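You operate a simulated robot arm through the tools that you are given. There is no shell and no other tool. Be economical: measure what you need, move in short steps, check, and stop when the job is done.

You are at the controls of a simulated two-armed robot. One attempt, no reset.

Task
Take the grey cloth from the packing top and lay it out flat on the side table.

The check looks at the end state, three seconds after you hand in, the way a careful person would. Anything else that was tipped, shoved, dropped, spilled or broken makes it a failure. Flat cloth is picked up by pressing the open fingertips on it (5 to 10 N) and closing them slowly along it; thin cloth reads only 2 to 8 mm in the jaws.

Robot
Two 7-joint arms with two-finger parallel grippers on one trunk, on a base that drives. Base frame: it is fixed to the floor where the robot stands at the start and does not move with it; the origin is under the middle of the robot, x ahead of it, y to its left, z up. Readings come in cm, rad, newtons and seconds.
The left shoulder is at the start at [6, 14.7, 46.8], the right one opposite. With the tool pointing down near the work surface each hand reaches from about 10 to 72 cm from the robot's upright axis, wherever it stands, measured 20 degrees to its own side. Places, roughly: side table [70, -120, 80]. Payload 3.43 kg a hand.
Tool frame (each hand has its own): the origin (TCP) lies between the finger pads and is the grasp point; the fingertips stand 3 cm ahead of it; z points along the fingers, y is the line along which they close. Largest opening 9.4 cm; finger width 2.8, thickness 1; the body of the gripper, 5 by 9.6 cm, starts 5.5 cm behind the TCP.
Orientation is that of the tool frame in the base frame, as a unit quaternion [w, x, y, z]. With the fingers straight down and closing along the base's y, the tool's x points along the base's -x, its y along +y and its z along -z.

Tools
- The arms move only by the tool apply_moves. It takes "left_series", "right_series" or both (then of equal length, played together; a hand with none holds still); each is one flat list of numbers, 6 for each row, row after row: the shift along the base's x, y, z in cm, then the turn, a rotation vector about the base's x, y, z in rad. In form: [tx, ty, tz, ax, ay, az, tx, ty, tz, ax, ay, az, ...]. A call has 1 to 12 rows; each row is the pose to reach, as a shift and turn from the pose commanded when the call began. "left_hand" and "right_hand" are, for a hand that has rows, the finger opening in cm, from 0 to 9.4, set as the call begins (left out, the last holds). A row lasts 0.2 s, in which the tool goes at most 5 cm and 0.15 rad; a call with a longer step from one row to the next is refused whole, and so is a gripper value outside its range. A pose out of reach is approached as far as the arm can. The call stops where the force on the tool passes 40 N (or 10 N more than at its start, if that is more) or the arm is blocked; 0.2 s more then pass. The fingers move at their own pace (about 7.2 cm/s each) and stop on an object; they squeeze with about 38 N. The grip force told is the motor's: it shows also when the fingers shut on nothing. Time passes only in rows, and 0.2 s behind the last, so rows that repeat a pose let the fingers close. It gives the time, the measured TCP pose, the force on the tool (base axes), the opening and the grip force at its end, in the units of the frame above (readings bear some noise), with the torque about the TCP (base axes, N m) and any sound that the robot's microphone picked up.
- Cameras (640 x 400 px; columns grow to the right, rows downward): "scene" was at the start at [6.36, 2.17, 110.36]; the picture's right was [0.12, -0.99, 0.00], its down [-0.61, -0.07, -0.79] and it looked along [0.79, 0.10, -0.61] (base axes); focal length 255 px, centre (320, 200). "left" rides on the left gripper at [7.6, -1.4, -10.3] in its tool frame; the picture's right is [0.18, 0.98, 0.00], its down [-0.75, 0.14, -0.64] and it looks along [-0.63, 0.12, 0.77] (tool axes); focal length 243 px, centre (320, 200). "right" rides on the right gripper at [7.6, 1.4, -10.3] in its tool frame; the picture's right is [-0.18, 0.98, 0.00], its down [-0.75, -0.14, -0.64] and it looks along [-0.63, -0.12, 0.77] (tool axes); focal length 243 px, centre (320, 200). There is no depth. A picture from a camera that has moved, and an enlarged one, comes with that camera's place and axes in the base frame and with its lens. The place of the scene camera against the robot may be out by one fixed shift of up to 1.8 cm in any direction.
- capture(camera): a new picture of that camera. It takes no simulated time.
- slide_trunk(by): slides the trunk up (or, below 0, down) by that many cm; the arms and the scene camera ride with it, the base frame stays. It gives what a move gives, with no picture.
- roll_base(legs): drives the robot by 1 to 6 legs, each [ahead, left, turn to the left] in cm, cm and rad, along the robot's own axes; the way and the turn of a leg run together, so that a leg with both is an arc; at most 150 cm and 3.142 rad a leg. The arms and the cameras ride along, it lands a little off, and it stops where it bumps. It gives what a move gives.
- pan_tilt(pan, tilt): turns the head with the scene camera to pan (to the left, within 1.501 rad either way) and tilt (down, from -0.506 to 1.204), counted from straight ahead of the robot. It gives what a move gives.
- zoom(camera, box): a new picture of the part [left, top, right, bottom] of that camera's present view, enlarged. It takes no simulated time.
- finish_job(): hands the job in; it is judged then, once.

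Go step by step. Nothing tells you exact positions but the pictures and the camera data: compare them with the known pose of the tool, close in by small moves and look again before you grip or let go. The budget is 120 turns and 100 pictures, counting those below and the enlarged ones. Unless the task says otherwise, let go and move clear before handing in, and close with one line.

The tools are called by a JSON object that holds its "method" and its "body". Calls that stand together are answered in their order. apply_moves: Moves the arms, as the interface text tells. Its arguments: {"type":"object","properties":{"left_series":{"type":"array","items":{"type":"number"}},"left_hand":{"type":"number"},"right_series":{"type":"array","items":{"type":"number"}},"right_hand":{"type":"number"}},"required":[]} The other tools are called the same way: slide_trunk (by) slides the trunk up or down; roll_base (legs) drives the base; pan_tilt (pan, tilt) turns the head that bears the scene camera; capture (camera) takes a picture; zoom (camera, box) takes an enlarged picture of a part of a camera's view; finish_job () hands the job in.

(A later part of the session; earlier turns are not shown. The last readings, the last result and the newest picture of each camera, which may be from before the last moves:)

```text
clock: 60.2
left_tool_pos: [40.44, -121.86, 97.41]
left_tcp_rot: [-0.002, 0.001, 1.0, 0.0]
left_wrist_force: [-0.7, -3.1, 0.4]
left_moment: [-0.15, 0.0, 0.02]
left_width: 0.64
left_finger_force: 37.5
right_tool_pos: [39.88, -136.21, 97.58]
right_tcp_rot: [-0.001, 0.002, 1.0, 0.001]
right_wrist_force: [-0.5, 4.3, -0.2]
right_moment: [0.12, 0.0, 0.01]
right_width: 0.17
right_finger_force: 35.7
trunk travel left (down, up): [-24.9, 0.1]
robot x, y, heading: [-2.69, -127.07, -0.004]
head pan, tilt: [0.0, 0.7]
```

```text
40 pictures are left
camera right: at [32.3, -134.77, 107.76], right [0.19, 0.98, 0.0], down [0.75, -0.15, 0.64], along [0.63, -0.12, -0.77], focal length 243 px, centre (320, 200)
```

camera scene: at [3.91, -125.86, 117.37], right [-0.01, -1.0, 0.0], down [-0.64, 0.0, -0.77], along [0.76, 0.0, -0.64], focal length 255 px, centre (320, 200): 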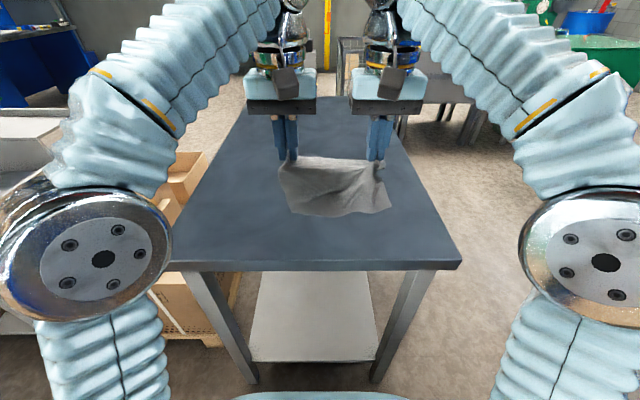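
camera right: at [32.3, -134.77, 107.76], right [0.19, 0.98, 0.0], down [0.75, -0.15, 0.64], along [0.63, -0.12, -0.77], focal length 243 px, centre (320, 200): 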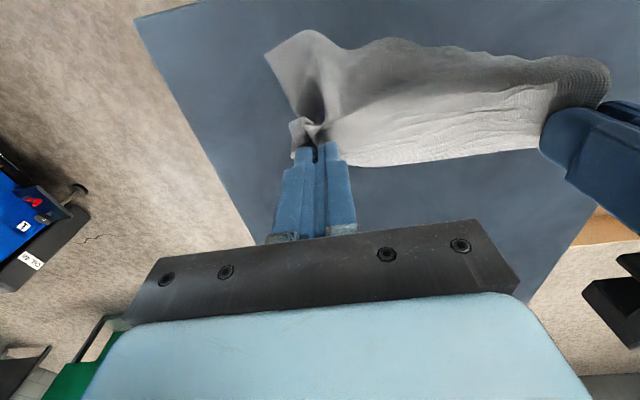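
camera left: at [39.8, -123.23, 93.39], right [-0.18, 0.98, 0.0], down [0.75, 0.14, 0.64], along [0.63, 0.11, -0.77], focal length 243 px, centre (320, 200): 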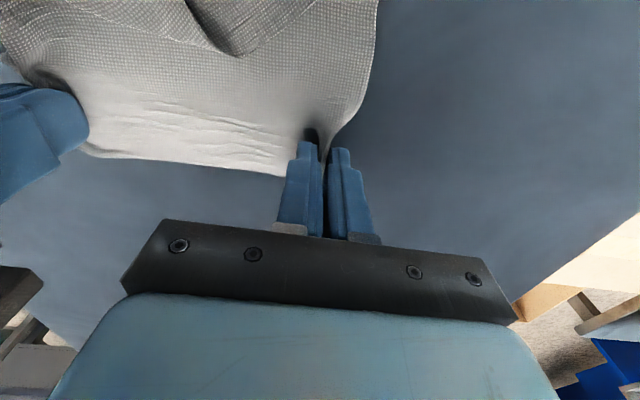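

The cloth hangs like a curtain with its hem at the table. I lay it by moving away (+x) while lowering, keeping it gently pulled.

{"method": "apply_moves", "body": {"right_series": [1.5, 0, -0.7, 0, 0, 0, 3, 0, -1.5, 0, 0, 0, 4.5, 0, -2.4, 0, 0, 0, 6, 0, -3.4, 0, 0, 0, 7.5, 0, -4.5, 0, 0, 0, 9, 0, -5.7, 0, 0, 0], "left_series": [1.5, 0, -0.7, 0, 0, 0, 3, 0, -1.5, 0, 0, 0, 4.5, 0, -2.4, 0, 0, 0, 6, 0, -3.4, 0, 0, 0, 7.5, 0, -4.5, 0, 0, 0, 9, 0, -5.7, 0, 0, 0]}}

{"method": "zoom", "body": {"camera": "scene", "box": [220, 90, 460, 250]}}

```text
clock: 61.6
left_tool_pos: [49.41, -121.79, 91.61]
left_tcp_rot: [-0.001, 0.001, 1.0, -0.001]
left_wrist_force: [-0.5, -4.0, -0.5]
left_moment: [-0.14, 0.0, 0.05]
left_width: 0.67
left_finger_force: 38.3
right_tool_pos: [48.8, -136.22, 91.81]
right_tcp_rot: [-0.001, 0.003, 1.0, 0.001]
right_wrist_force: [0.3, 4.1, -0.1]
right_moment: [0.1, -0.04, -0.01]
right_width: 0.18
right_finger_force: 36.3
trunk travel left (down, up): [-24.9, 0.1]
robot x, y, heading: [-2.33, -126.89, -0.007]
head pan, tilt: [0.0, 0.7]
```

```text
2.50 times, centred on (340, 170) of scene
camera zoom: at [3.92, -125.86, 117.37], right [-0.01, -1.0, 0.0], down [-0.64, 0.0, -0.76], along [0.76, 0.0, -0.64], focal length 636 px, centre (270, 275)
```

zoom: 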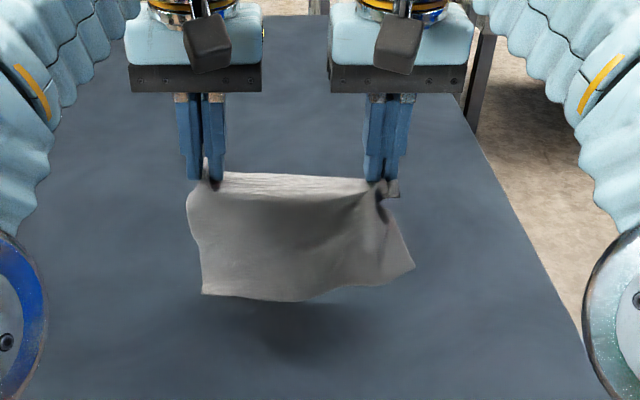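

The hem seems only just touching. I lower a bit more, then drag outward.

{"method": "apply_moves", "body": {"right_series": [0, 0, -1, 0, 0, 0, 0.3, 0, -2, 0, 0, 0, 1, 0, -3, 0, 0, 0, 2.5, 0, -3.7, 0, 0, 0, 4, 0, -4.4, 0, 0, 0], "left_series": [0, 0, -1, 0, 0, 0, 0.3, 0, -2, 0, 0, 0, 1, 0, -3, 0, 0, 0, 2.5, 0, -3.7, 0, 0, 0, 4, 0, -4.4, 0, 0, 0]}}

{"method": "zoom", "body": {"camera": "scene", "box": [220, 90, 460, 250]}}

```text
clock: 62.8
left_tool_pos: [53.35, -121.78, 87.31]
left_tcp_rot: [0.0, 0.0, 1.0, 0.0]
left_wrist_force: [-0.8, -6.0, -0.7]
left_moment: [-0.2, 0.0, 0.05]
left_width: 0.68
left_finger_force: 37.8
right_tool_pos: [53.04, -136.41, 87.54]
right_tcp_rot: [-0.001, 0.002, 1.0, 0.002]
right_wrist_force: [-0.8, 6.2, 0.2]
right_moment: [0.19, 0.02, 0.02]
right_width: 0.17
right_finger_force: 36.0
trunk travel left (down, up): [-24.9, 0.1]
robot x, y, heading: [-2.41, -127.36, -0.005]
head pan, tilt: [0.0, 0.7]
```

```text
2.50 times, centred on (340, 170) of scene
camera zoom: at [3.92, -125.87, 117.37], right [-0.01, -1.0, 0.0], down [-0.64, 0.0, -0.76], along [0.76, 0.0, -0.64], focal length 636 px, centre (270, 275)
```

zoom: 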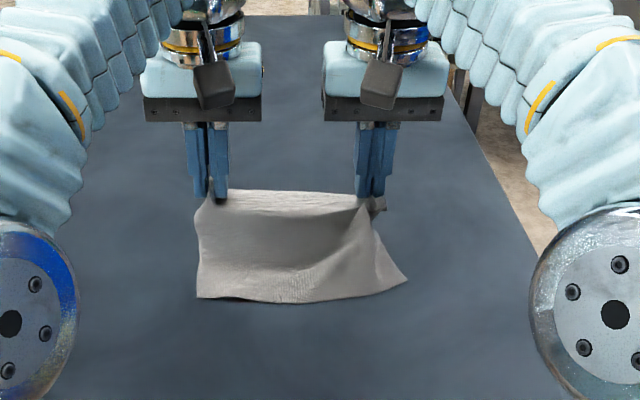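

Laying smoothly. I finish the lowering with more drag.

{"method": "apply_moves", "body": {"right_series": [1.2, 0, -0.6, 0, 0, 0, 2.4, 0, -1.3, 0, 0, 0, 3.6, 0, -2.1, 0, 0, 0, 4.8, 0, -2.9, 0, 0, 0, 5.8, 0, -3.6, 0, 0, 0, 6.5, 0, -4.0, 0, 0, 0], "left_series": [1.2, 0, -0.6, 0, 0, 0, 2.4, 0, -1.3, 0, 0, 0, 3.6, 0, -2.1, 0, 0, 0, 4.8, 0, -2.9, 0, 0, 0, 5.8, 0, -3.5, 0, 0, 0, 6.5, 0, -3.9, 0, 0, 0]}}

{"method": "zoom", "body": {"camera": "scene", "box": [220, 90, 460, 250]}}

{"method": "capture", "body": {"camera": "right"}}

```text
clock: 64.2
left_tool_pos: [58.58, -121.87, 83.18]
left_tcp_rot: [-0.001, 0.0, 1.0, -0.001]
left_wrist_force: [1.0, -6.4, 1.0]
left_moment: [-0.17, 0.02, 0.08]
left_width: 0.64
left_finger_force: 38.2
left hand out of reach, approached as far as the arm can: row 4, 5, 6
right_tool_pos: [58.58, -136.29, 84.0]
right_tcp_rot: [-0.002, 0.003, 1.0, 0.001]
right_wrist_force: [-1.1, 6.1, 0.4]
right_moment: [0.18, -0.03, -0.02]
right_width: 0.15
right_finger_force: 36.1
right hand out of reach, approached as far as the arm can: row 6
trunk travel left (down, up): [-24.9, 0.1]
robot x, y, heading: [-2.45, -126.89, -0.006]
head pan, tilt: [0.0, 0.7]
```

```text
2.50 times, centred on (340, 170) of scene
camera zoom: at [3.97, -125.87, 117.37], right [-0.01, -1.0, 0.0], down [-0.64, 0.0, -0.76], along [0.76, 0.0, -0.64], focal length 636 px, centre (270, 275)
```

zoom: 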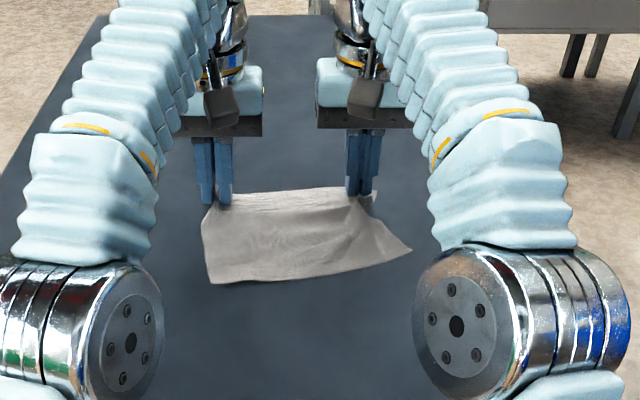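

```text
36 pictures are left
camera right: at [51.14, -134.84, 94.1], right [0.19, 0.98, 0.0], down [0.75, -0.15, 0.64], along [0.63, -0.12, -0.77], focal length 243 px, centre (320, 200)
```

right: 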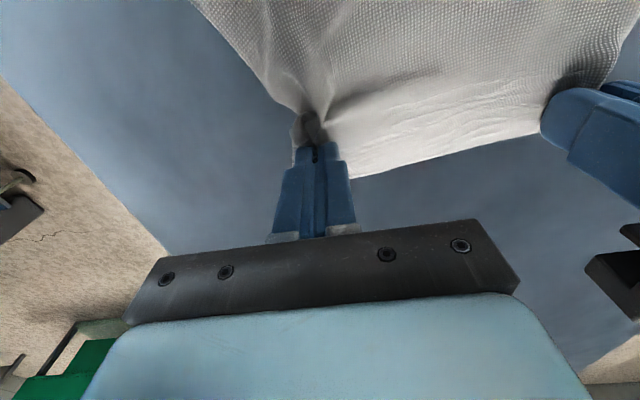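

Nearly flat. I lower both hands to light contact, then open the fingers to spread the pinches.

{"method": "apply_moves", "body": {"right_series": [-0.2, 0, -0.4, 0, 0, 0, -0.3, 0, -0.7, 0, 0, 0, -0.3, 0, -0.9, 0, 0, 0], "left_series": [-0.2, 0, 0, 0, 0, 0, -0.3, 0, -0.05, 0, 0, 0, -0.3, 0, -0.1, 0, 0, 0]}}

{"method": "apply_moves", "body": {"right_series": [0, 0, 0, 0, 0, 0], "left_series": [0, 0, 0, 0, 0, 0], "left_hand": 1.5, "right_hand": 1.2}}

{"method": "apply_moves", "body": {"right_series": [0, 0, 0, 0, 0, 0], "left_series": [0, 0, 0, 0, 0, 0], "left_hand": 2.6, "right_hand": 2.4}}

{"method": "capture", "body": {"camera": "right"}}

{"method": "capture", "body": {"camera": "left"}}

```text
clock: 65.0
left_tool_pos: [58.16, -121.78, 83.14]
left_tcp_rot: [-0.001, 0.001, 1.0, -0.001]
left_wrist_force: [1.3, -5.9, 1.7]
left_moment: [-0.17, -0.09, 0.08]
left_width: 0.65
left_finger_force: 37.6
right_tool_pos: [58.4, -136.2, 83.16]
right_tcp_rot: [0.001, 0.002, 1.0, 0.002]
right_wrist_force: [2.0, 5.7, 11.3]
right_moment: [0.14, -0.04, -0.02]
right_width: 0.18
right_finger_force: 36.5
trunk travel left (down, up): [-24.9, 0.1]
robot x, y, heading: [-2.38, -127.08, -0.003]
head pan, tilt: [0.0, 0.7]
```

```text
clock: 65.4
left_tool_pos: [58.05, -121.71, 83.14]
left_tcp_rot: [-0.001, -0.001, 1.0, -0.001]
left_wrist_force: [0.4, -1.2, 0.4]
left_moment: [0.0, -0.01, -0.02]
left_width: 1.5
left_finger_force: 0.1
right_tool_pos: [58.37, -136.26, 83.1]
right_tcp_rot: [0.001, 0.003, 1.0, 0.001]
right_wrist_force: [0.9, -1.2, 16.3]
right_moment: [-0.06, -0.05, 0.01]
right_width: 0.93
right_finger_force: 0.1
trunk travel left (down, up): [-24.9, 0.1]
robot x, y, heading: [-2.17, -126.85, 0.0]
head pan, tilt: [0.0, 0.7]
```

```text
clock: 65.8
left_tool_pos: [58.08, -121.7, 83.34]
left_tcp_rot: [-0.001, 0.0, 1.0, -0.001]
left_wrist_force: [0.2, -0.5, -0.5]
left_moment: [0.02, -0.03, -0.01]
left_width: 2.61
left_finger_force: 0.0
right_tool_pos: [58.29, -136.17, 83.14]
right_tcp_rot: [0.0, 0.003, 1.0, 0.0]
right_wrist_force: [0.4, 2.5, 20.6]
right_moment: [-0.21, -0.03, -0.01]
right_width: 2.19
right_finger_force: 0.0
trunk travel left (down, up): [-24.9, 0.1]
robot x, y, heading: [-2.26, -127.36, -0.005]
head pan, tilt: [0.0, 0.7]
```

```text
35 pictures are left
camera right: at [50.65, -134.71, 93.28], right [0.19, 0.98, 0.0], down [0.75, -0.15, 0.64], along [0.63, -0.12, -0.77], focal length 243 px, centre (320, 200)
```

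right: 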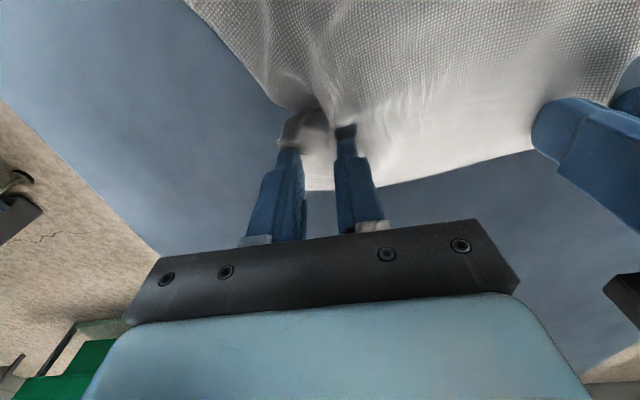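

```text
34 pictures are left
camera left: at [50.61, -122.99, 93.54], right [-0.18, 0.98, 0.0], down [0.75, 0.14, 0.64], along [0.63, 0.12, -0.77], focal length 243 px, centre (320, 200)
```

left: 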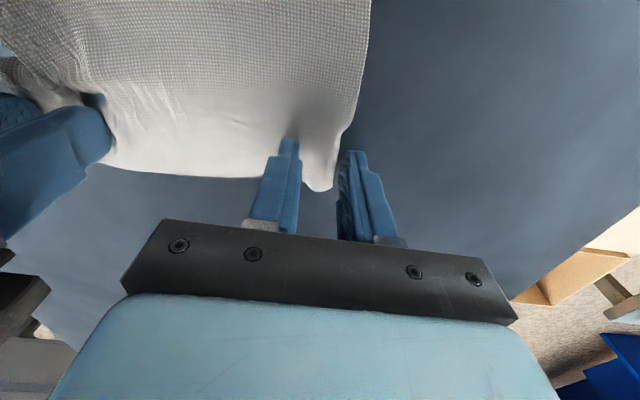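

The left corner is clean. I lift the left off and let the right outer finger drag corner C outward.

{"method": "apply_moves", "body": {"right_series": [0, 0, 0, 0, 0, 0, 0, 0, 0, 0, 0, 0], "left_series": [0, 0, 1, 0, 0, 0, 0, 0, 3, 0, 0, 0], "right_hand": 3.6}}

{"method": "apply_moves", "body": {"right_series": [0, 0, 0.1, 0, 0, 0, 0, 0, 0.1, 0, 0, 0], "right_hand": 5.2}}

{"method": "capture", "body": {"camera": "right"}}

```text
clock: 66.4
left_tool_pos: [57.87, -121.55, 84.36]
left_tcp_rot: [0.0, 0.001, 1.0, -0.002]
left_wrist_force: [-0.3, 0.0, 1.2]
left_moment: [0.0, -0.01, 0.0]
left_width: 2.58
left_finger_force: 0.1
left hand out of reach, approached as far as the arm can: row 2
right_tool_pos: [58.24, -136.23, 83.15]
right_tcp_rot: [0.0, 0.002, 1.0, 0.001]
right_wrist_force: [-0.1, 4.5, 24.9]
right_moment: [-0.33, -0.04, 0.01]
right_width: 3.26
right_finger_force: 0.2
trunk travel left (down, up): [-24.9, 0.1]
robot x, y, heading: [-2.27, -127.02, -0.01]
head pan, tilt: [0.0, 0.7]
```

```text
clock: 67.0
left_tool_pos: [57.92, -121.57, 84.13]
left_tcp_rot: [-0.001, 0.001, 1.0, -0.002]
left_wrist_force: [-0.4, 0.2, -0.2]
left_moment: [0.01, 0.01, -0.02]
left_width: 2.6
left_finger_force: 0.0
right_tool_pos: [58.33, -136.23, 83.08]
right_tcp_rot: [-0.001, 0.002, 1.0, 0.0]
right_wrist_force: [-1.3, 2.4, 18.0]
right_moment: [-0.37, -0.01, -0.02]
right_width: 4.91
right_finger_force: 0.0
trunk travel left (down, up): [-24.9, 0.1]
robot x, y, heading: [-2.36, -126.72, -0.007]
head pan, tilt: [0.0, 0.7]
```

```text
33 pictures are left
camera right: at [50.69, -134.74, 93.3], right [0.19, 0.98, 0.0], down [0.75, -0.15, 0.64], along [0.63, -0.12, -0.77], focal length 243 px, centre (320, 200)
```

right: 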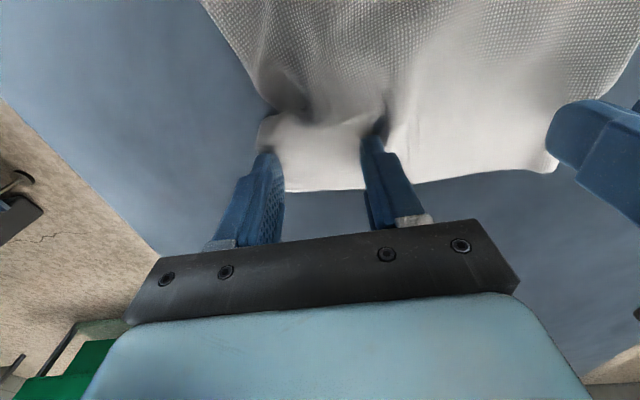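

Corner C opened nicely. I lift both hands up and back out to the sides.

{"method": "apply_moves", "body": {"right_series": [-0.2, 0, 1.5, 0, 0, 0, -1.5, 0, 4, 0, 0, 0, -3.5, 0, 7, 0, 0, 0, -6.5, -2, 10, 0, 0, 0, -9.5, -5, 11, 0, 0, 0, -13, -7.5, 12, 0, 0, 0], "left_series": [-0.7, 0, 2, 0, 0, 0, -2, 0, 4.5, 0, 0, 0, -4, 0, 7, 0, 0, 0, -7, 2, 9, 0, 0, 0, -10, 5, 10, 0, 0, 0, -13, 8, 11, 0, 0, 0]}}

{"method": "zoom", "body": {"camera": "scene", "box": [220, 90, 460, 250]}}

{"method": "capture", "body": {"camera": "right"}}

```text
clock: 68.4
left_tool_pos: [45.2, -113.48, 95.32]
left_tcp_rot: [-0.001, 0.0, 1.0, 0.0]
left_wrist_force: [1.3, 0.6, -0.8]
left_moment: [0.0, 0.03, -0.03]
left_width: 2.6
left_finger_force: 0.0
left hand out of reach, approached as far as the arm can: row 1, 2, 3, 4
right_tool_pos: [45.37, -143.58, 94.9]
right_tcp_rot: [-0.002, 0.001, 1.0, 0.0]
right_wrist_force: [-0.2, -0.4, -0.2]
right_moment: [-0.01, -0.02, -0.05]
right_width: 5.21
right_finger_force: 0.1
right hand out of reach, approached as far as the arm can: row 3, 4
trunk travel left (down, up): [-24.9, 0.1]
robot x, y, heading: [-2.13, -126.94, -0.01]
head pan, tilt: [0.0, 0.7]
```

```text
2.50 times, centred on (340, 170) of scene
camera zoom: at [3.95, -125.86, 117.37], right [-0.01, -1.0, 0.0], down [-0.64, 0.0, -0.76], along [0.76, 0.0, -0.64], focal length 636 px, centre (270, 275)
```

zoom: 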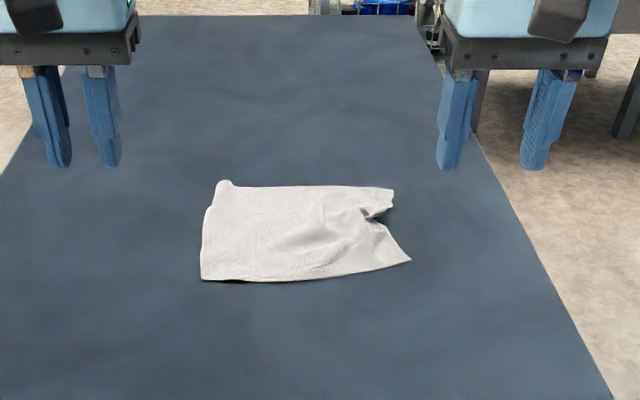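

```text
31 pictures are left
camera right: at [37.74, -142.19, 105.13], right [0.19, 0.98, 0.0], down [0.75, -0.14, 0.64], along [0.63, -0.12, -0.77], focal length 243 px, centre (320, 200)
```

right: 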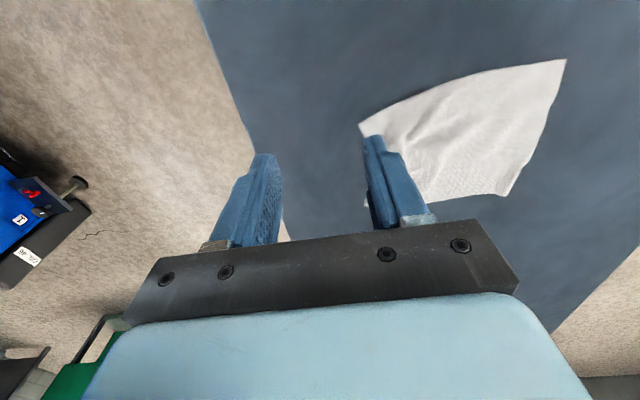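

Much flatter; a pucker remains on the -y side near C. I look closer.

{"method": "zoom", "body": {"camera": "scene", "box": [285, 150, 385, 210]}}

{"method": "capture", "body": {"camera": "left"}}

```text
6.40 times, centred on (335, 180) of scene
camera zoom: at [3.95, -125.86, 117.37], right [-0.01, -1.0, 0.0], down [-0.64, 0.0, -0.76], along [0.76, 0.0, -0.64], focal length 1629 px, centre (224, 328)
```

zoom: 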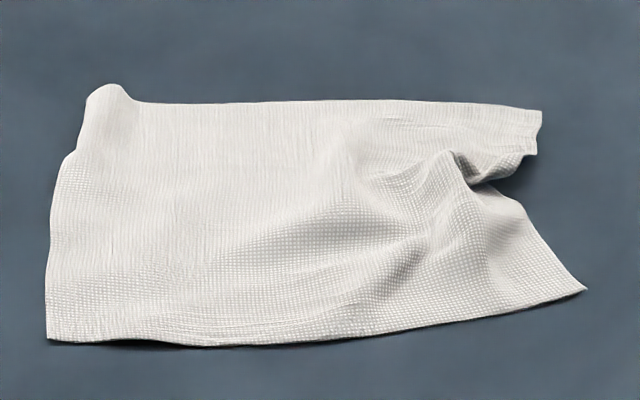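

```text
29 pictures are left
camera left: at [37.77, -114.84, 105.64], right [-0.18, 0.98, 0.0], down [0.76, 0.14, 0.64], along [0.63, 0.12, -0.77], focal length 243 px, centre (320, 200)
```

left: 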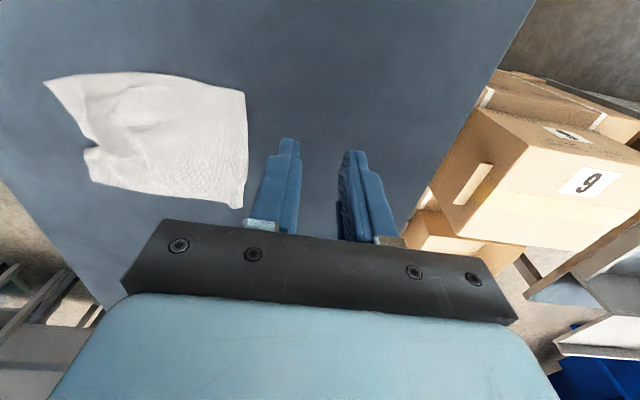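

The B–C edge is about 12 cm instead of 16, with slack in the pucker at (55.5,-137). I'll press closed fingers near B (50.5,-138) and drag it toward the robot.

{"method": "apply_moves", "body": {"right_series": [1.5, 2, -2, 0, 0, 0, 3, 4, -5, 0, 0, 0, 5.1, 5.4, -8, 0, 0, 0, 5.1, 5.4, -10, 0, 0, 0, 5.1, 5.4, -11, 0, 0, 0, 5.1, 5.4, -11.6, 0, 0, 0], "right_hand": 0}}

{"method": "capture", "body": {"camera": "right"}}

```text
clock: 69.8
left_tool_pos: [45.33, -113.59, 95.21]
left_tcp_rot: [-0.001, 0.001, 1.0, 0.0]
left_wrist_force: [0.1, -0.1, 0.2]
left_moment: [-0.01, 0.02, -0.03]
left_width: 2.6
left_finger_force: 0.0
right_tool_pos: [50.49, -138.4, 83.57]
right_tcp_rot: [-0.001, 0.002, 1.0, 0.0]
right_wrist_force: [0.0, 0.8, 0.4]
right_moment: [0.05, 0.0, 0.02]
right_width: 0.0
right_finger_force: 32.7
trunk travel left (down, up): [-24.9, 0.1]
robot x, y, heading: [-2.26, -126.97, -0.001]
head pan, tilt: [0.0, 0.7]
```

```text
28 pictures are left
camera right: at [42.97, -136.96, 93.75], right [0.19, 0.98, 0.0], down [0.75, -0.15, 0.64], along [0.63, -0.12, -0.77], focal length 243 px, centre (320, 200)
```

right: 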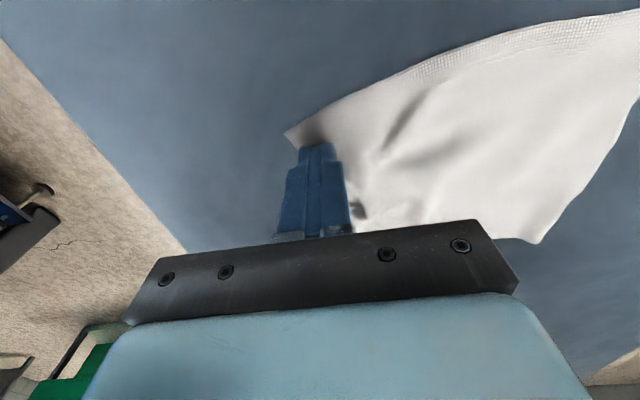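

The tips sit just inside corner B. I press and drag it toward the robot.

{"method": "apply_moves", "body": {"right_series": [0, 0, -0.3, 0, 0, 0, 0, 0, -0.55, 0, 0, 0]}}

{"method": "apply_moves", "body": {"right_series": [-0.7, 0, 0, 0, 0, 0, -1.4, -0.1, 0, 0, 0, 0, -2.1, -0.2, 0, 0, 0, 0, -2.8, -0.3, 0, 0, 0, 0, -3.5, -0.4, 0, 0, 0, 0]}}

{"method": "capture", "body": {"camera": "right"}}

{"method": "capture", "body": {"camera": "left"}}

```text
clock: 70.4
left_tool_pos: [45.25, -113.6, 95.27]
left_tcp_rot: [0.0, 0.001, 1.0, -0.001]
left_wrist_force: [0.0, -0.4, 0.1]
left_moment: [-0.01, 0.02, 0.03]
left_width: 2.6
left_finger_force: 0.1
right_tool_pos: [50.54, -138.39, 83.18]
right_tcp_rot: [0.0, 0.003, 1.0, 0.001]
right_wrist_force: [0.9, -0.7, 6.6]
right_moment: [-0.05, 0.0, 0.0]
right_width: 0.0
right_finger_force: 32.8
trunk travel left (down, up): [-24.9, 0.1]
robot x, y, heading: [-2.29, -126.66, -0.005]
head pan, tilt: [0.0, 0.7]
```

```text
clock: 71.6
left_tool_pos: [45.2, -113.48, 95.42]
left_tcp_rot: [-0.001, 0.001, 1.0, -0.001]
left_wrist_force: [-1.2, -0.4, -0.7]
left_moment: [0.02, 0.0, 0.01]
left_width: 2.6
left_finger_force: 0.1
right_tool_pos: [47.06, -138.8, 83.14]
right_tcp_rot: [0.001, 0.002, 1.0, 0.001]
right_wrist_force: [3.6, -1.3, 28.2]
right_moment: [-0.07, -0.09, 0.0]
right_width: 0.01
right_finger_force: 33.1
trunk travel left (down, up): [-24.9, 0.1]
robot x, y, heading: [-2.53, -126.62, -0.007]
head pan, tilt: [0.0, 0.7]
```

```text
27 pictures are left
camera right: at [39.38, -137.3, 93.27], right [0.19, 0.98, 0.0], down [0.75, -0.15, 0.64], along [0.63, -0.12, -0.77], focal length 243 px, centre (320, 200)
```

right: 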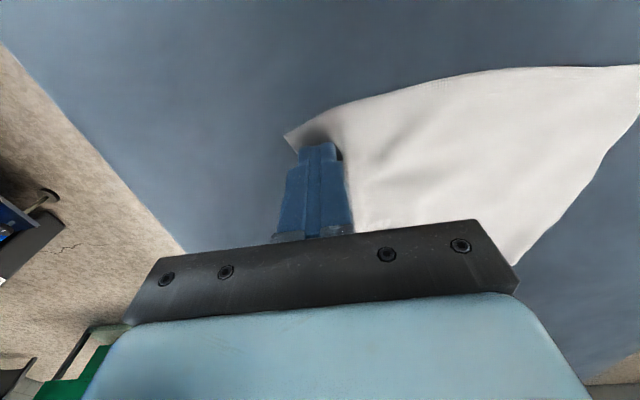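

```text
26 pictures are left
camera left: at [37.7, -114.82, 105.7], right [-0.18, 0.98, 0.0], down [0.75, 0.14, 0.64], along [0.63, 0.12, -0.77], focal length 243 px, centre (320, 200)
```

left: 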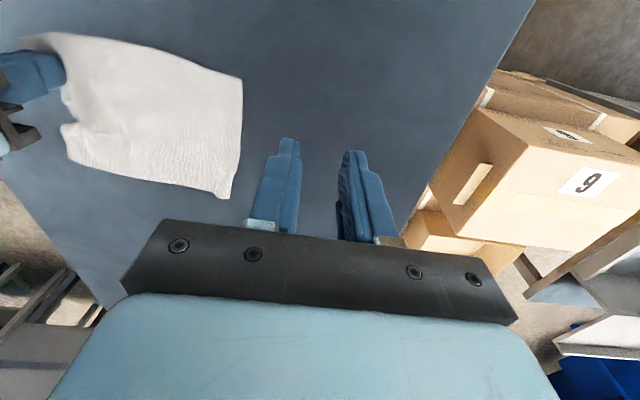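

Corner B moved out. I lift off and look again.

{"method": "apply_moves", "body": {"right_series": [0, 0, 2, 0, 0, 0, 0, 0, 5, 0, 0, 0, 0, -3, 8, 0, 0, 0, -2, -6, 10, 0, 0, 0, -4, -9, 11, 0, 0, 0]}}

{"method": "zoom", "body": {"camera": "scene", "box": [280, 150, 400, 225]}}

{"method": "zoom", "body": {"camera": "left", "box": [0, 20, 260, 220]}}

```text
clock: 72.8
left_tool_pos: [45.15, -113.52, 95.29]
left_tcp_rot: [-0.001, 0.001, 1.0, -0.001]
left_wrist_force: [0.7, 0.3, -0.4]
left_moment: [-0.01, -0.01, 0.0]
left_width: 2.61
left_finger_force: 0.1
right_tool_pos: [42.91, -147.71, 94.0]
right_tcp_rot: [-0.002, 0.002, 1.0, 0.0]
right_wrist_force: [0.0, -0.1, 0.1]
right_moment: [-0.03, -0.04, -0.03]
right_width: 0.0
right_finger_force: 33.0
trunk travel left (down, up): [-24.9, 0.1]
robot x, y, heading: [-2.36, -126.95, -0.002]
head pan, tilt: [0.0, 0.7]
```

```text
5.33 times, centred on (340, 188) of scene
camera zoom: at [3.95, -125.84, 117.37], right [0.0, -1.0, 0.0], down [-0.64, 0.0, -0.76], along [0.76, 0.0, -0.64], focal length 1358 px, centre (213, 267)
```

zoom: 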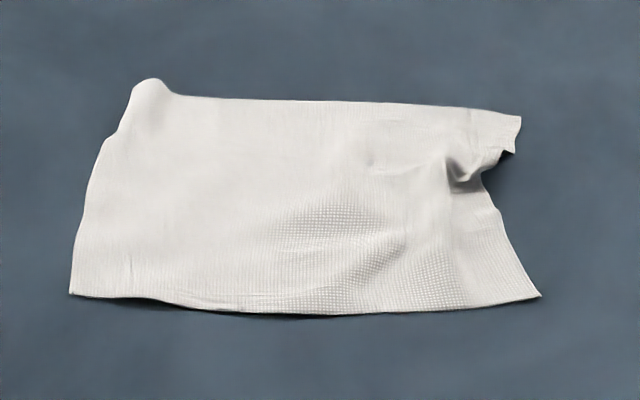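

```text
2.00 times, centred on (130, 120) of left
camera zoom: at [37.8, -114.83, 105.64], right [-0.18, 0.98, 0.0], down [0.76, 0.14, 0.64], along [0.63, 0.12, -0.77], focal length 485 px, centre (700, 360)
```

zoom: 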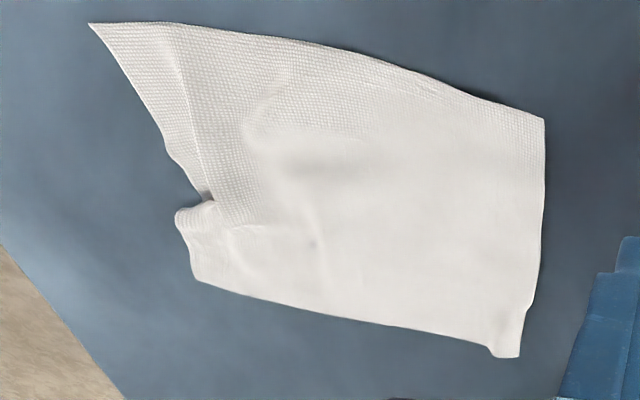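

One pucker is left at (52.5,-139). I press near C (56.3,-140) and drag it away (+x) to pull it out.

{"method": "apply_moves", "body": {"right_series": [3, 2, -1, 0, 0, 0, 6, 4, -2, 0, 0, 0, 9.5, 6, -4, 0, 0, 0, 12, 7.5, -6.5, 0, 0, 0, 13.4, 7.7, -9, 0, 0, 0, 13.4, 7.7, -10.4, 0, 0, 0], "right_hand": 0}}

{"method": "zoom", "body": {"camera": "left", "box": [0, 20, 260, 220]}}

```text
clock: 74.2
left_tool_pos: [45.21, -113.6, 95.38]
left_tcp_rot: [-0.001, 0.001, 1.0, 0.0]
left_wrist_force: [0.6, -0.4, 0.2]
left_moment: [-0.01, -0.01, 0.01]
left_width: 2.62
left_finger_force: 0.1
right_tool_pos: [56.23, -140.11, 83.33]
right_tcp_rot: [-0.002, 0.003, 1.0, 0.001]
right_wrist_force: [-0.3, 0.5, -0.4]
right_moment: [0.01, 0.0, 0.02]
right_width: 0.0
right_finger_force: 32.7
trunk travel left (down, up): [-24.9, 0.1]
robot x, y, heading: [-2.56, -126.77, -0.009]
head pan, tilt: [0.0, 0.7]
```

```text
2.00 times, centred on (130, 120) of left
camera zoom: at [37.81, -114.85, 105.64], right [-0.18, 0.98, 0.0], down [0.76, 0.14, 0.64], along [0.63, 0.12, -0.77], focal length 485 px, centre (700, 360)
```

zoom: 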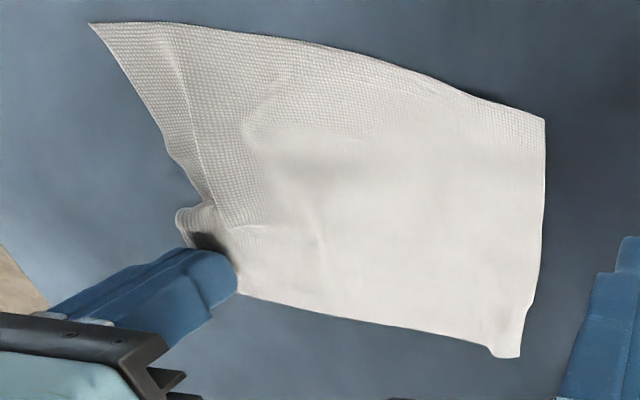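

{"method": "apply_moves", "body": {"right_series": [0, 0, -0.2, 0, 0, 0, 0, 0, -0.35, 0, 0, 0]}}

{"method": "apply_moves", "body": {"right_series": [0.5, -0.1, 0, 0, 0, 0, 1, -0.2, 0, 0, 0, 0, 1.5, -0.3, 0, 0, 0, 0, 2.1, -0.4, 0, 0, 0, 0, 2.7, -0.5, 0, 0, 0, 0]}}

{"method": "zoom", "body": {"camera": "left", "box": [0, 20, 260, 220]}}

```text
clock: 74.8
left_tool_pos: [45.18, -113.6, 95.36]
left_tcp_rot: [-0.001, 0.002, 1.0, -0.001]
left_wrist_force: [0.0, 0.8, 0.7]
left_moment: [-0.01, 0.0, 0.01]
left_width: 2.62
left_finger_force: 0.0
right_tool_pos: [56.44, -140.1, 83.18]
right_tcp_rot: [-0.001, 0.003, 1.0, 0.001]
right_wrist_force: [0.0, -1.2, 1.1]
right_moment: [0.03, -0.03, 0.0]
right_width: 0.01
right_finger_force: 32.9
trunk travel left (down, up): [-24.9, 0.1]
robot x, y, heading: [-2.09, -126.85, -0.007]
head pan, tilt: [0.0, 0.7]
```

```text
clock: 76.0
left_tool_pos: [45.26, -113.4, 95.35]
left_tcp_rot: [-0.001, 0.0, 1.0, -0.001]
left_wrist_force: [0.3, 0.2, -1.0]
left_moment: [-0.01, 0.01, -0.06]
left_width: 2.6
left_finger_force: 0.0
right_tool_pos: [59.08, -140.53, 83.12]
right_tcp_rot: [-0.001, 0.003, 1.0, 0.0]
right_wrist_force: [0.5, 1.1, 0.4]
right_moment: [-0.02, 0.02, 0.03]
right_width: 0.03
right_finger_force: 33.0
trunk travel left (down, up): [-24.9, 0.1]
robot x, y, heading: [-2.33, -126.91, 0.001]
head pan, tilt: [0.0, 0.7]
```

```text
2.00 times, centred on (130, 120) of left
camera zoom: at [37.79, -114.86, 105.64], right [-0.18, 0.98, 0.0], down [0.76, 0.14, 0.64], along [0.63, 0.12, -0.77], focal length 485 px, centre (700, 360)
```

zoom: 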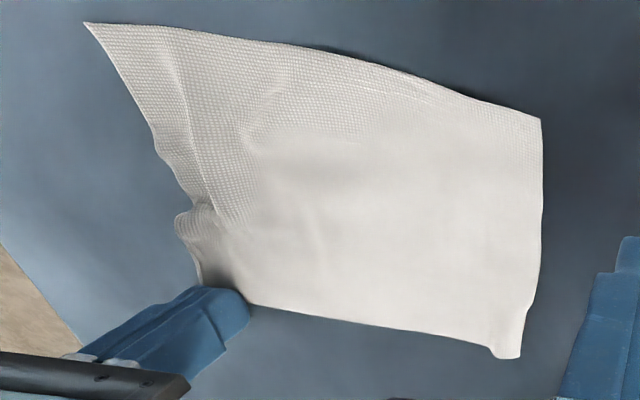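

The pucker is opening. I press slightly more and pull a bit further outward.

{"method": "apply_moves", "body": {"right_series": [0, 0, -0.2, 0, 0, 0, 0.4, -0.3, -0.2, 0, 0, 0, 0.8, -0.6, -0.2, 0, 0, 0, 1.1, -0.9, -0.2, 0, 0, 0]}}

{"method": "apply_moves", "body": {"right_series": [0, 0, 1, 0, 0, 0, -1, -1, 3, 0, 0, 0, -3, -4, 6, 0, 0, 0, -6, -7, 8, 0, 0, 0, -9, -10, 9, 0, 0, 0]}}

{"method": "zoom", "body": {"camera": "left", "box": [0, 20, 260, 220]}}

{"method": "zoom", "body": {"camera": "scene", "box": [280, 150, 400, 225]}}

```text
clock: 77.0
left_tool_pos: [45.11, -113.5, 95.46]
left_tcp_rot: [-0.002, 0.002, 1.0, -0.001]
left_wrist_force: [0.1, 0.3, -0.4]
left_moment: [0.01, -0.01, 0.0]
left_width: 2.59
left_finger_force: 0.0
right_tool_pos: [60.06, -141.39, 83.0]
right_tcp_rot: [0.0, 0.003, 1.0, 0.001]
right_wrist_force: [-1.0, 3.6, 18.6]
right_moment: [0.03, 0.17, -0.01]
right_width: 0.0
right_finger_force: 33.4
trunk travel left (down, up): [-24.9, 0.1]
robot x, y, heading: [-2.74, -126.83, -0.003]
head pan, tilt: [0.0, 0.7]
```

```text
clock: 78.2
left_tool_pos: [45.28, -113.54, 95.31]
left_tcp_rot: [-0.001, 0.002, 1.0, -0.001]
left_wrist_force: [0.5, -0.1, 0.1]
left_moment: [-0.08, 0.02, -0.03]
left_width: 2.58
left_finger_force: 0.0
right_tool_pos: [51.17, -151.79, 92.02]
right_tcp_rot: [-0.002, 0.003, 1.0, 0.0]
right_wrist_force: [1.2, -0.2, -0.1]
right_moment: [0.03, 0.02, 0.04]
right_width: 0.02
right_finger_force: 33.0
right hand out of reach, approached as far as the arm can: row 1, 2, 3
trunk travel left (down, up): [-24.9, 0.1]
robot x, y, heading: [-2.46, -126.7, -0.005]
head pan, tilt: [0.0, 0.7]
```

```text
2.00 times, centred on (130, 120) of left
camera zoom: at [37.88, -114.83, 105.6], right [-0.18, 0.98, 0.0], down [0.76, 0.14, 0.64], along [0.63, 0.12, -0.77], focal length 485 px, centre (700, 360)
```

zoom: 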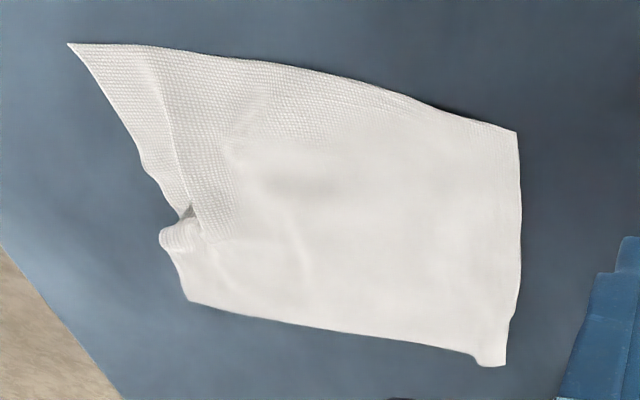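

```text
5.33 times, centred on (340, 188) of scene
camera zoom: at [4.03, -125.85, 117.36], right [0.0, -1.0, 0.0], down [-0.64, 0.0, -0.76], along [0.76, 0.0, -0.64], focal length 1358 px, centre (213, 267)
```

zoom: 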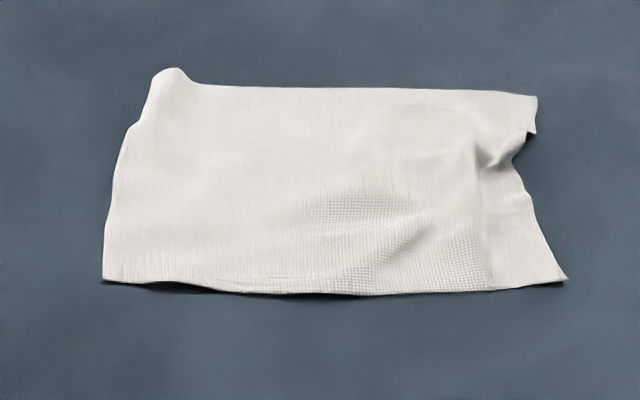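

A small pucker (~2 cm of slack) remains near (54,-140). I'll turn the right gripper a quarter so it can spread the pucker along x.

{"method": "apply_moves", "body": {"right_series": [-1.5, 1.5, 0.5, 0, 0, -0.1428, -3, 3, 1, 0, 0, -0.2856, -4.5, 4.5, 1.5, 0, 0, -0.4284, -5, 5, 2, 0, 0, -0.5712, -5, 5, 2, 0, 0, -0.714, -5, 5, 2, 0, 0, -0.8568, -5, 5, 2, 0, 0, -0.9996, -5, 5, 2, 0, 0, -1.1424, -5, 5, 2, 0, 0, -1.2852, -5, 5, 2, 0, 0, -1.428, -5, 5, 2, 0, 0, -1.5708], "right_hand": 2.4}}

{"method": "capture", "body": {"camera": "scene"}}

{"method": "capture", "body": {"camera": "right"}}

```text
clock: 80.6
left_tool_pos: [45.3, -113.58, 95.4]
left_tcp_rot: [-0.001, 0.001, 1.0, -0.001]
left_wrist_force: [1.2, 0.0, -0.3]
left_moment: [-0.02, -0.04, 0.01]
left_width: 2.62
left_finger_force: 0.0
right_tool_pos: [46.18, -146.65, 93.89]
right_tcp_rot: [-0.001, 0.709, 0.705, 0.001]
right_wrist_force: [-0.3, 0.5, 0.2]
right_moment: [0.02, 0.01, 0.0]
right_width: 2.4
right_finger_force: 0.0
trunk travel left (down, up): [-24.9, 0.1]
robot x, y, heading: [-2.24, -127.18, -0.01]
head pan, tilt: [0.0, 0.7]
```

```text
19 pictures are left
camera scene: at [3.94, -125.86, 117.37], right [-0.01, -1.0, 0.0], down [-0.64, 0.0, -0.76], along [0.76, 0.0, -0.64], focal length 255 px, centre (320, 200)
```

scene: 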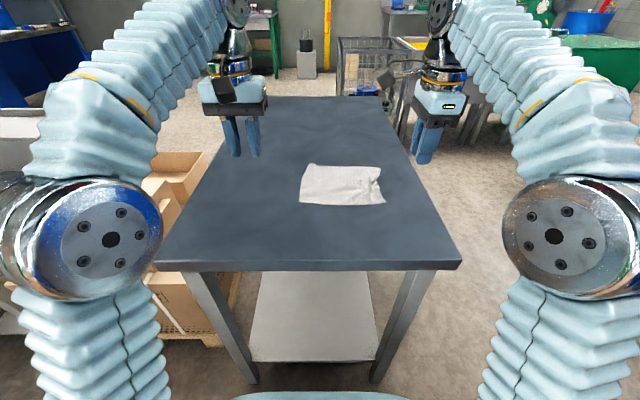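

```text
18 pictures are left
camera right: at [47.68, -138.94, 104.13], right [0.98, -0.19, 0.0], down [-0.15, -0.75, 0.64], along [-0.12, -0.63, -0.77], focal length 243 px, centre (320, 200)
```

right: 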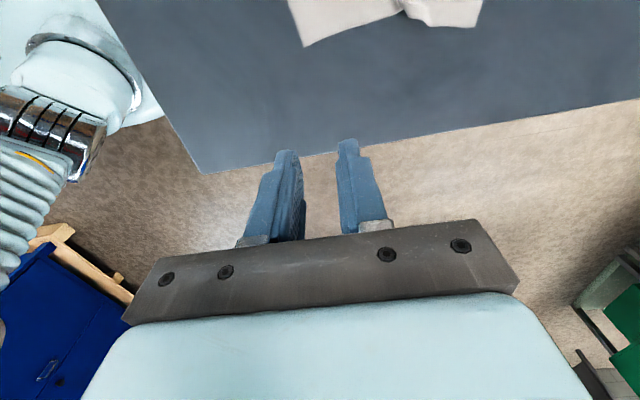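

The gripper turned fine; the notch is at (54,-141). I move over it.

{"method": "apply_moves", "body": {"right_series": [3, 2, -1.5, 0, 0, 0, 6, 4, -4, 0, 0, 0, 8.2, 5.6, -7, 0, 0, 0, 8.2, 5.6, -9, 0, 0, 0, 8.2, 5.6, -9.8, 0, 0, 0]}}

{"method": "capture", "body": {"camera": "right"}}

```text
clock: 81.8
left_tool_pos: [45.18, -113.63, 95.26]
left_tcp_rot: [0.0, 0.001, 1.0, -0.001]
left_wrist_force: [0.0, -0.5, -0.2]
left_moment: [0.05, 0.01, 0.03]
left_width: 2.61
left_finger_force: 0.1
right_tool_pos: [54.33, -141.01, 84.25]
right_tcp_rot: [0.0, 0.709, 0.705, 0.0]
right_wrist_force: [-0.1, 0.2, -0.2]
right_moment: [0.0, -0.04, 0.03]
right_width: 2.41
right_finger_force: 0.0
trunk travel left (down, up): [-24.9, 0.1]
robot x, y, heading: [-2.11, -126.71, -0.007]
head pan, tilt: [0.0, 0.7]
```

```text
17 pictures are left
camera right: at [55.76, -133.27, 94.35], right [0.98, -0.19, 0.0], down [-0.15, -0.75, 0.64], along [-0.12, -0.63, -0.77], focal length 243 px, centre (320, 200)
```

right: 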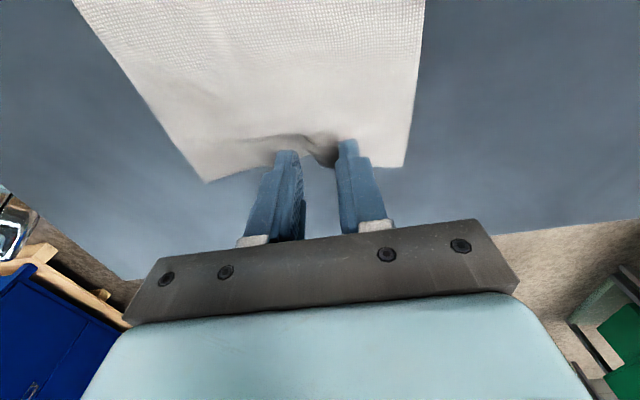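

Fingers straddle the notch well. I shift 0.8 cm inward, press, and spread.

{"method": "apply_moves", "body": {"right_series": [0, 0.8, 0, 0, 0, 0, 0, 0.8, -0.7, 0, 0, 0, 0, 0.8, -1.1, 0, 0, 0, 0, 0.8, -1.3, 0, 0, 0]}}

{"method": "apply_moves", "body": {"right_series": [0, 0, 0, 0, 0, 0], "right_hand": 3.6}}

{"method": "apply_moves", "body": {"right_series": [0, 0, 0, 0, 0, 0], "right_hand": 5}}

{"method": "capture", "body": {"camera": "right"}}

```text
clock: 82.8
left_tool_pos: [45.25, -113.47, 95.48]
left_tcp_rot: [0.0, 0.001, 1.0, 0.0]
left_wrist_force: [-0.4, 0.0, 0.3]
left_moment: [-0.04, 0.03, -0.01]
left_width: 2.6
left_finger_force: 0.0
right_tool_pos: [54.48, -140.02, 83.18]
right_tcp_rot: [0.001, 0.709, 0.705, 0.003]
right_wrist_force: [1.8, 0.6, 17.2]
right_moment: [-0.07, 0.17, -0.02]
right_width: 2.36
right_finger_force: 0.1
trunk travel left (down, up): [-24.9, 0.1]
robot x, y, heading: [-2.52, -126.66, -0.006]
head pan, tilt: [0.0, 0.7]
```

```text
clock: 83.2
left_tool_pos: [45.18, -113.65, 95.38]
left_tcp_rot: [-0.001, 0.001, 1.0, -0.001]
left_wrist_force: [0.1, -0.4, 0.4]
left_moment: [0.02, 0.01, -0.02]
left_width: 2.61
left_finger_force: 0.2
right_tool_pos: [54.29, -140.06, 83.1]
right_tcp_rot: [0.0, 0.709, 0.705, 0.002]
right_wrist_force: [4.9, -1.0, 27.7]
right_moment: [-0.07, 0.37, 0.0]
right_width: 3.32
right_finger_force: 0.1
trunk travel left (down, up): [-24.9, 0.1]
robot x, y, heading: [-2.22, -126.79, -0.004]
head pan, tilt: [0.0, 0.7]
```

```text
clock: 83.6
left_tool_pos: [45.05, -113.52, 95.5]
left_tcp_rot: [-0.001, 0.001, 1.0, -0.001]
left_wrist_force: [0.5, 0.3, -0.1]
left_moment: [0.0, -0.01, -0.03]
left_width: 2.63
left_finger_force: 0.1
right_tool_pos: [54.38, -140.18, 83.05]
right_tcp_rot: [0.001, 0.709, 0.705, 0.003]
right_wrist_force: [5.3, -0.7, 34.8]
right_moment: [0.0, 0.66, 0.02]
right_width: 4.58
right_finger_force: 0.0
trunk travel left (down, up): [-24.9, 0.1]
robot x, y, heading: [-2.48, -127.08, -0.003]
head pan, tilt: [0.0, 0.7]
```

```text
16 pictures are left
camera right: at [55.75, -132.51, 93.31], right [0.98, -0.19, 0.0], down [-0.15, -0.75, 0.64], along [-0.12, -0.63, -0.77], focal length 243 px, centre (320, 200)
```

right: 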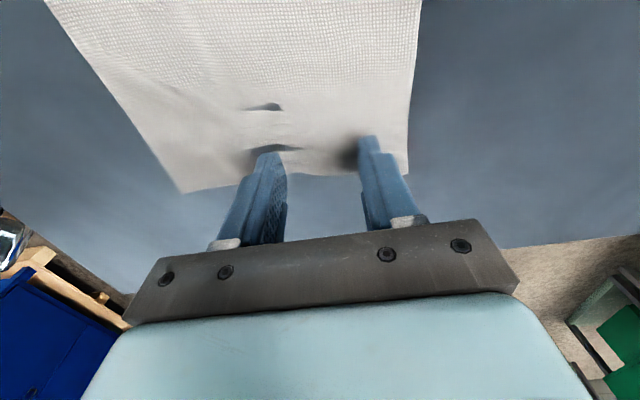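

The notch has opened into a straight edge. A little more spread with less pressure, then lift off.

{"method": "apply_moves", "body": {"right_series": [0, 0, 0.15, 0, 0, 0, 0, 0, 0.15, 0, 0, 0], "right_hand": 6}}

{"method": "apply_moves", "body": {"right_series": [0, 0, 1, 0, 0, 0, -1, 0, 3, 0, 0, 0, -3, -3, 6, 0, 0, 0, -5, -6, 8.5, 0, 0, 0, -8, -9, 10, 0, 0, 0]}}

{"method": "zoom", "body": {"camera": "left", "box": [0, 20, 260, 220]}}

{"method": "zoom", "body": {"camera": "scene", "box": [280, 150, 400, 225]}}

```text
clock: 84.2
left_tool_pos: [45.11, -113.57, 95.44]
left_tcp_rot: [-0.001, 0.001, 1.0, -0.001]
left_wrist_force: [0.1, 0.6, 0.2]
left_moment: [0.02, 0.0, 0.02]
left_width: 2.59
left_finger_force: 0.0
right_tool_pos: [54.32, -140.15, 83.1]
right_tcp_rot: [0.001, 0.71, 0.705, 0.001]
right_wrist_force: [3.3, 0.4, 25.5]
right_moment: [-0.08, 0.36, -0.02]
right_width: 5.49
right_finger_force: 0.0
trunk travel left (down, up): [-24.9, 0.1]
robot x, y, heading: [-2.38, -127.24, -0.008]
head pan, tilt: [0.0, 0.7]
```

```text
clock: 85.4
left_tool_pos: [45.11, -113.42, 95.36]
left_tcp_rot: [-0.001, 0.001, 1.0, -0.001]
left_wrist_force: [-0.1, 0.0, -0.2]
left_moment: [0.01, 0.04, 0.0]
left_width: 2.61
left_finger_force: 0.0
right_tool_pos: [46.5, -149.02, 93.01]
right_tcp_rot: [-0.001, 0.709, 0.705, 0.0]
right_wrist_force: [-0.1, 0.8, -1.0]
right_moment: [0.01, -0.02, 0.0]
right_width: 6.01
right_finger_force: 0.0
trunk travel left (down, up): [-24.9, 0.1]
robot x, y, heading: [-2.43, -126.94, -0.011]
head pan, tilt: [0.0, 0.7]
```

```text
2.00 times, centred on (130, 120) of left
camera zoom: at [37.82, -114.83, 105.63], right [-0.18, 0.98, 0.0], down [0.76, 0.14, 0.64], along [0.63, 0.12, -0.77], focal length 485 px, centre (700, 360)
```

zoom: 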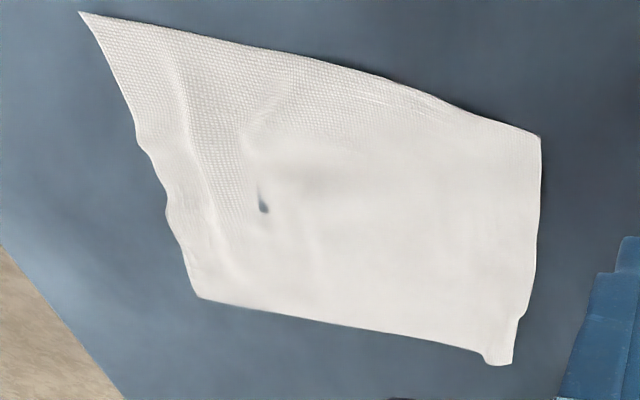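

```text
5.33 times, centred on (340, 188) of scene
camera zoom: at [3.97, -125.84, 117.37], right [0.0, -1.0, 0.0], down [-0.64, 0.0, -0.76], along [0.76, 0.0, -0.64], focal length 1358 px, centre (213, 267)
```

zoom: 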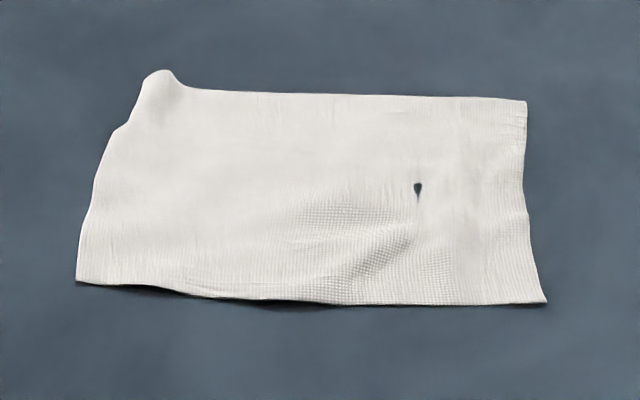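

The cloth is flat now apart from a small hump at far corner D. I'll smooth that with the left fingers, opening gently over it.

{"method": "apply_moves", "body": {"left_series": [2.5, -2.5, -1, 0, 0, 0, 5, -5, -3, 0, 0, 0, 8, -7.5, -5.5, 0, 0, 0, 11, -9.5, -8, 0, 0, 0, 13, -10.5, -10, 0, 0, 0, 13, -10.5, -11.4, 0, 0, 0], "left_hand": 1}}

{"method": "capture", "body": {"camera": "left"}}

```text
clock: 86.8
left_tool_pos: [57.84, -123.91, 83.41]
left_tcp_rot: [0.001, 0.001, 1.0, 0.0]
left_wrist_force: [-0.4, -0.1, 0.4]
left_moment: [-0.02, 0.01, 0.0]
left_width: 0.99
left_finger_force: 0.0
left hand out of reach, approached as far as the arm can: row 4, 5
right_tool_pos: [46.46, -149.02, 93.04]
right_tcp_rot: [0.0, 0.709, 0.705, 0.001]
right_wrist_force: [-0.6, 0.4, 0.8]
right_moment: [-0.02, -0.04, 0.01]
right_width: 6.01
right_finger_force: 0.1
trunk travel left (down, up): [-24.9, 0.1]
robot x, y, heading: [-1.91, -127.04, -0.001]
head pan, tilt: [0.0, 0.7]
```

```text
13 pictures are left
camera left: at [50.36, -125.18, 93.65], right [-0.18, 0.98, 0.0], down [0.75, 0.14, 0.64], along [0.63, 0.12, -0.77], focal length 243 px, centre (320, 200)
```

left: 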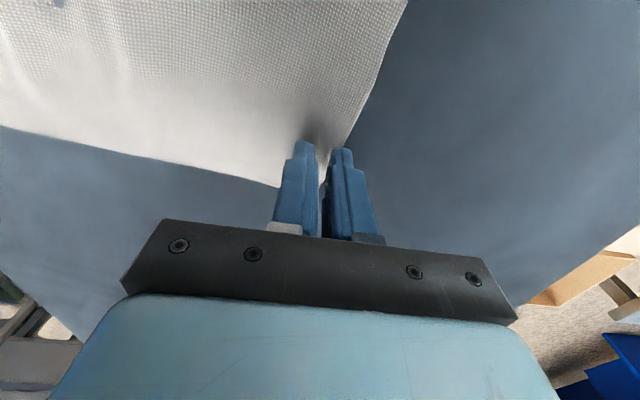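

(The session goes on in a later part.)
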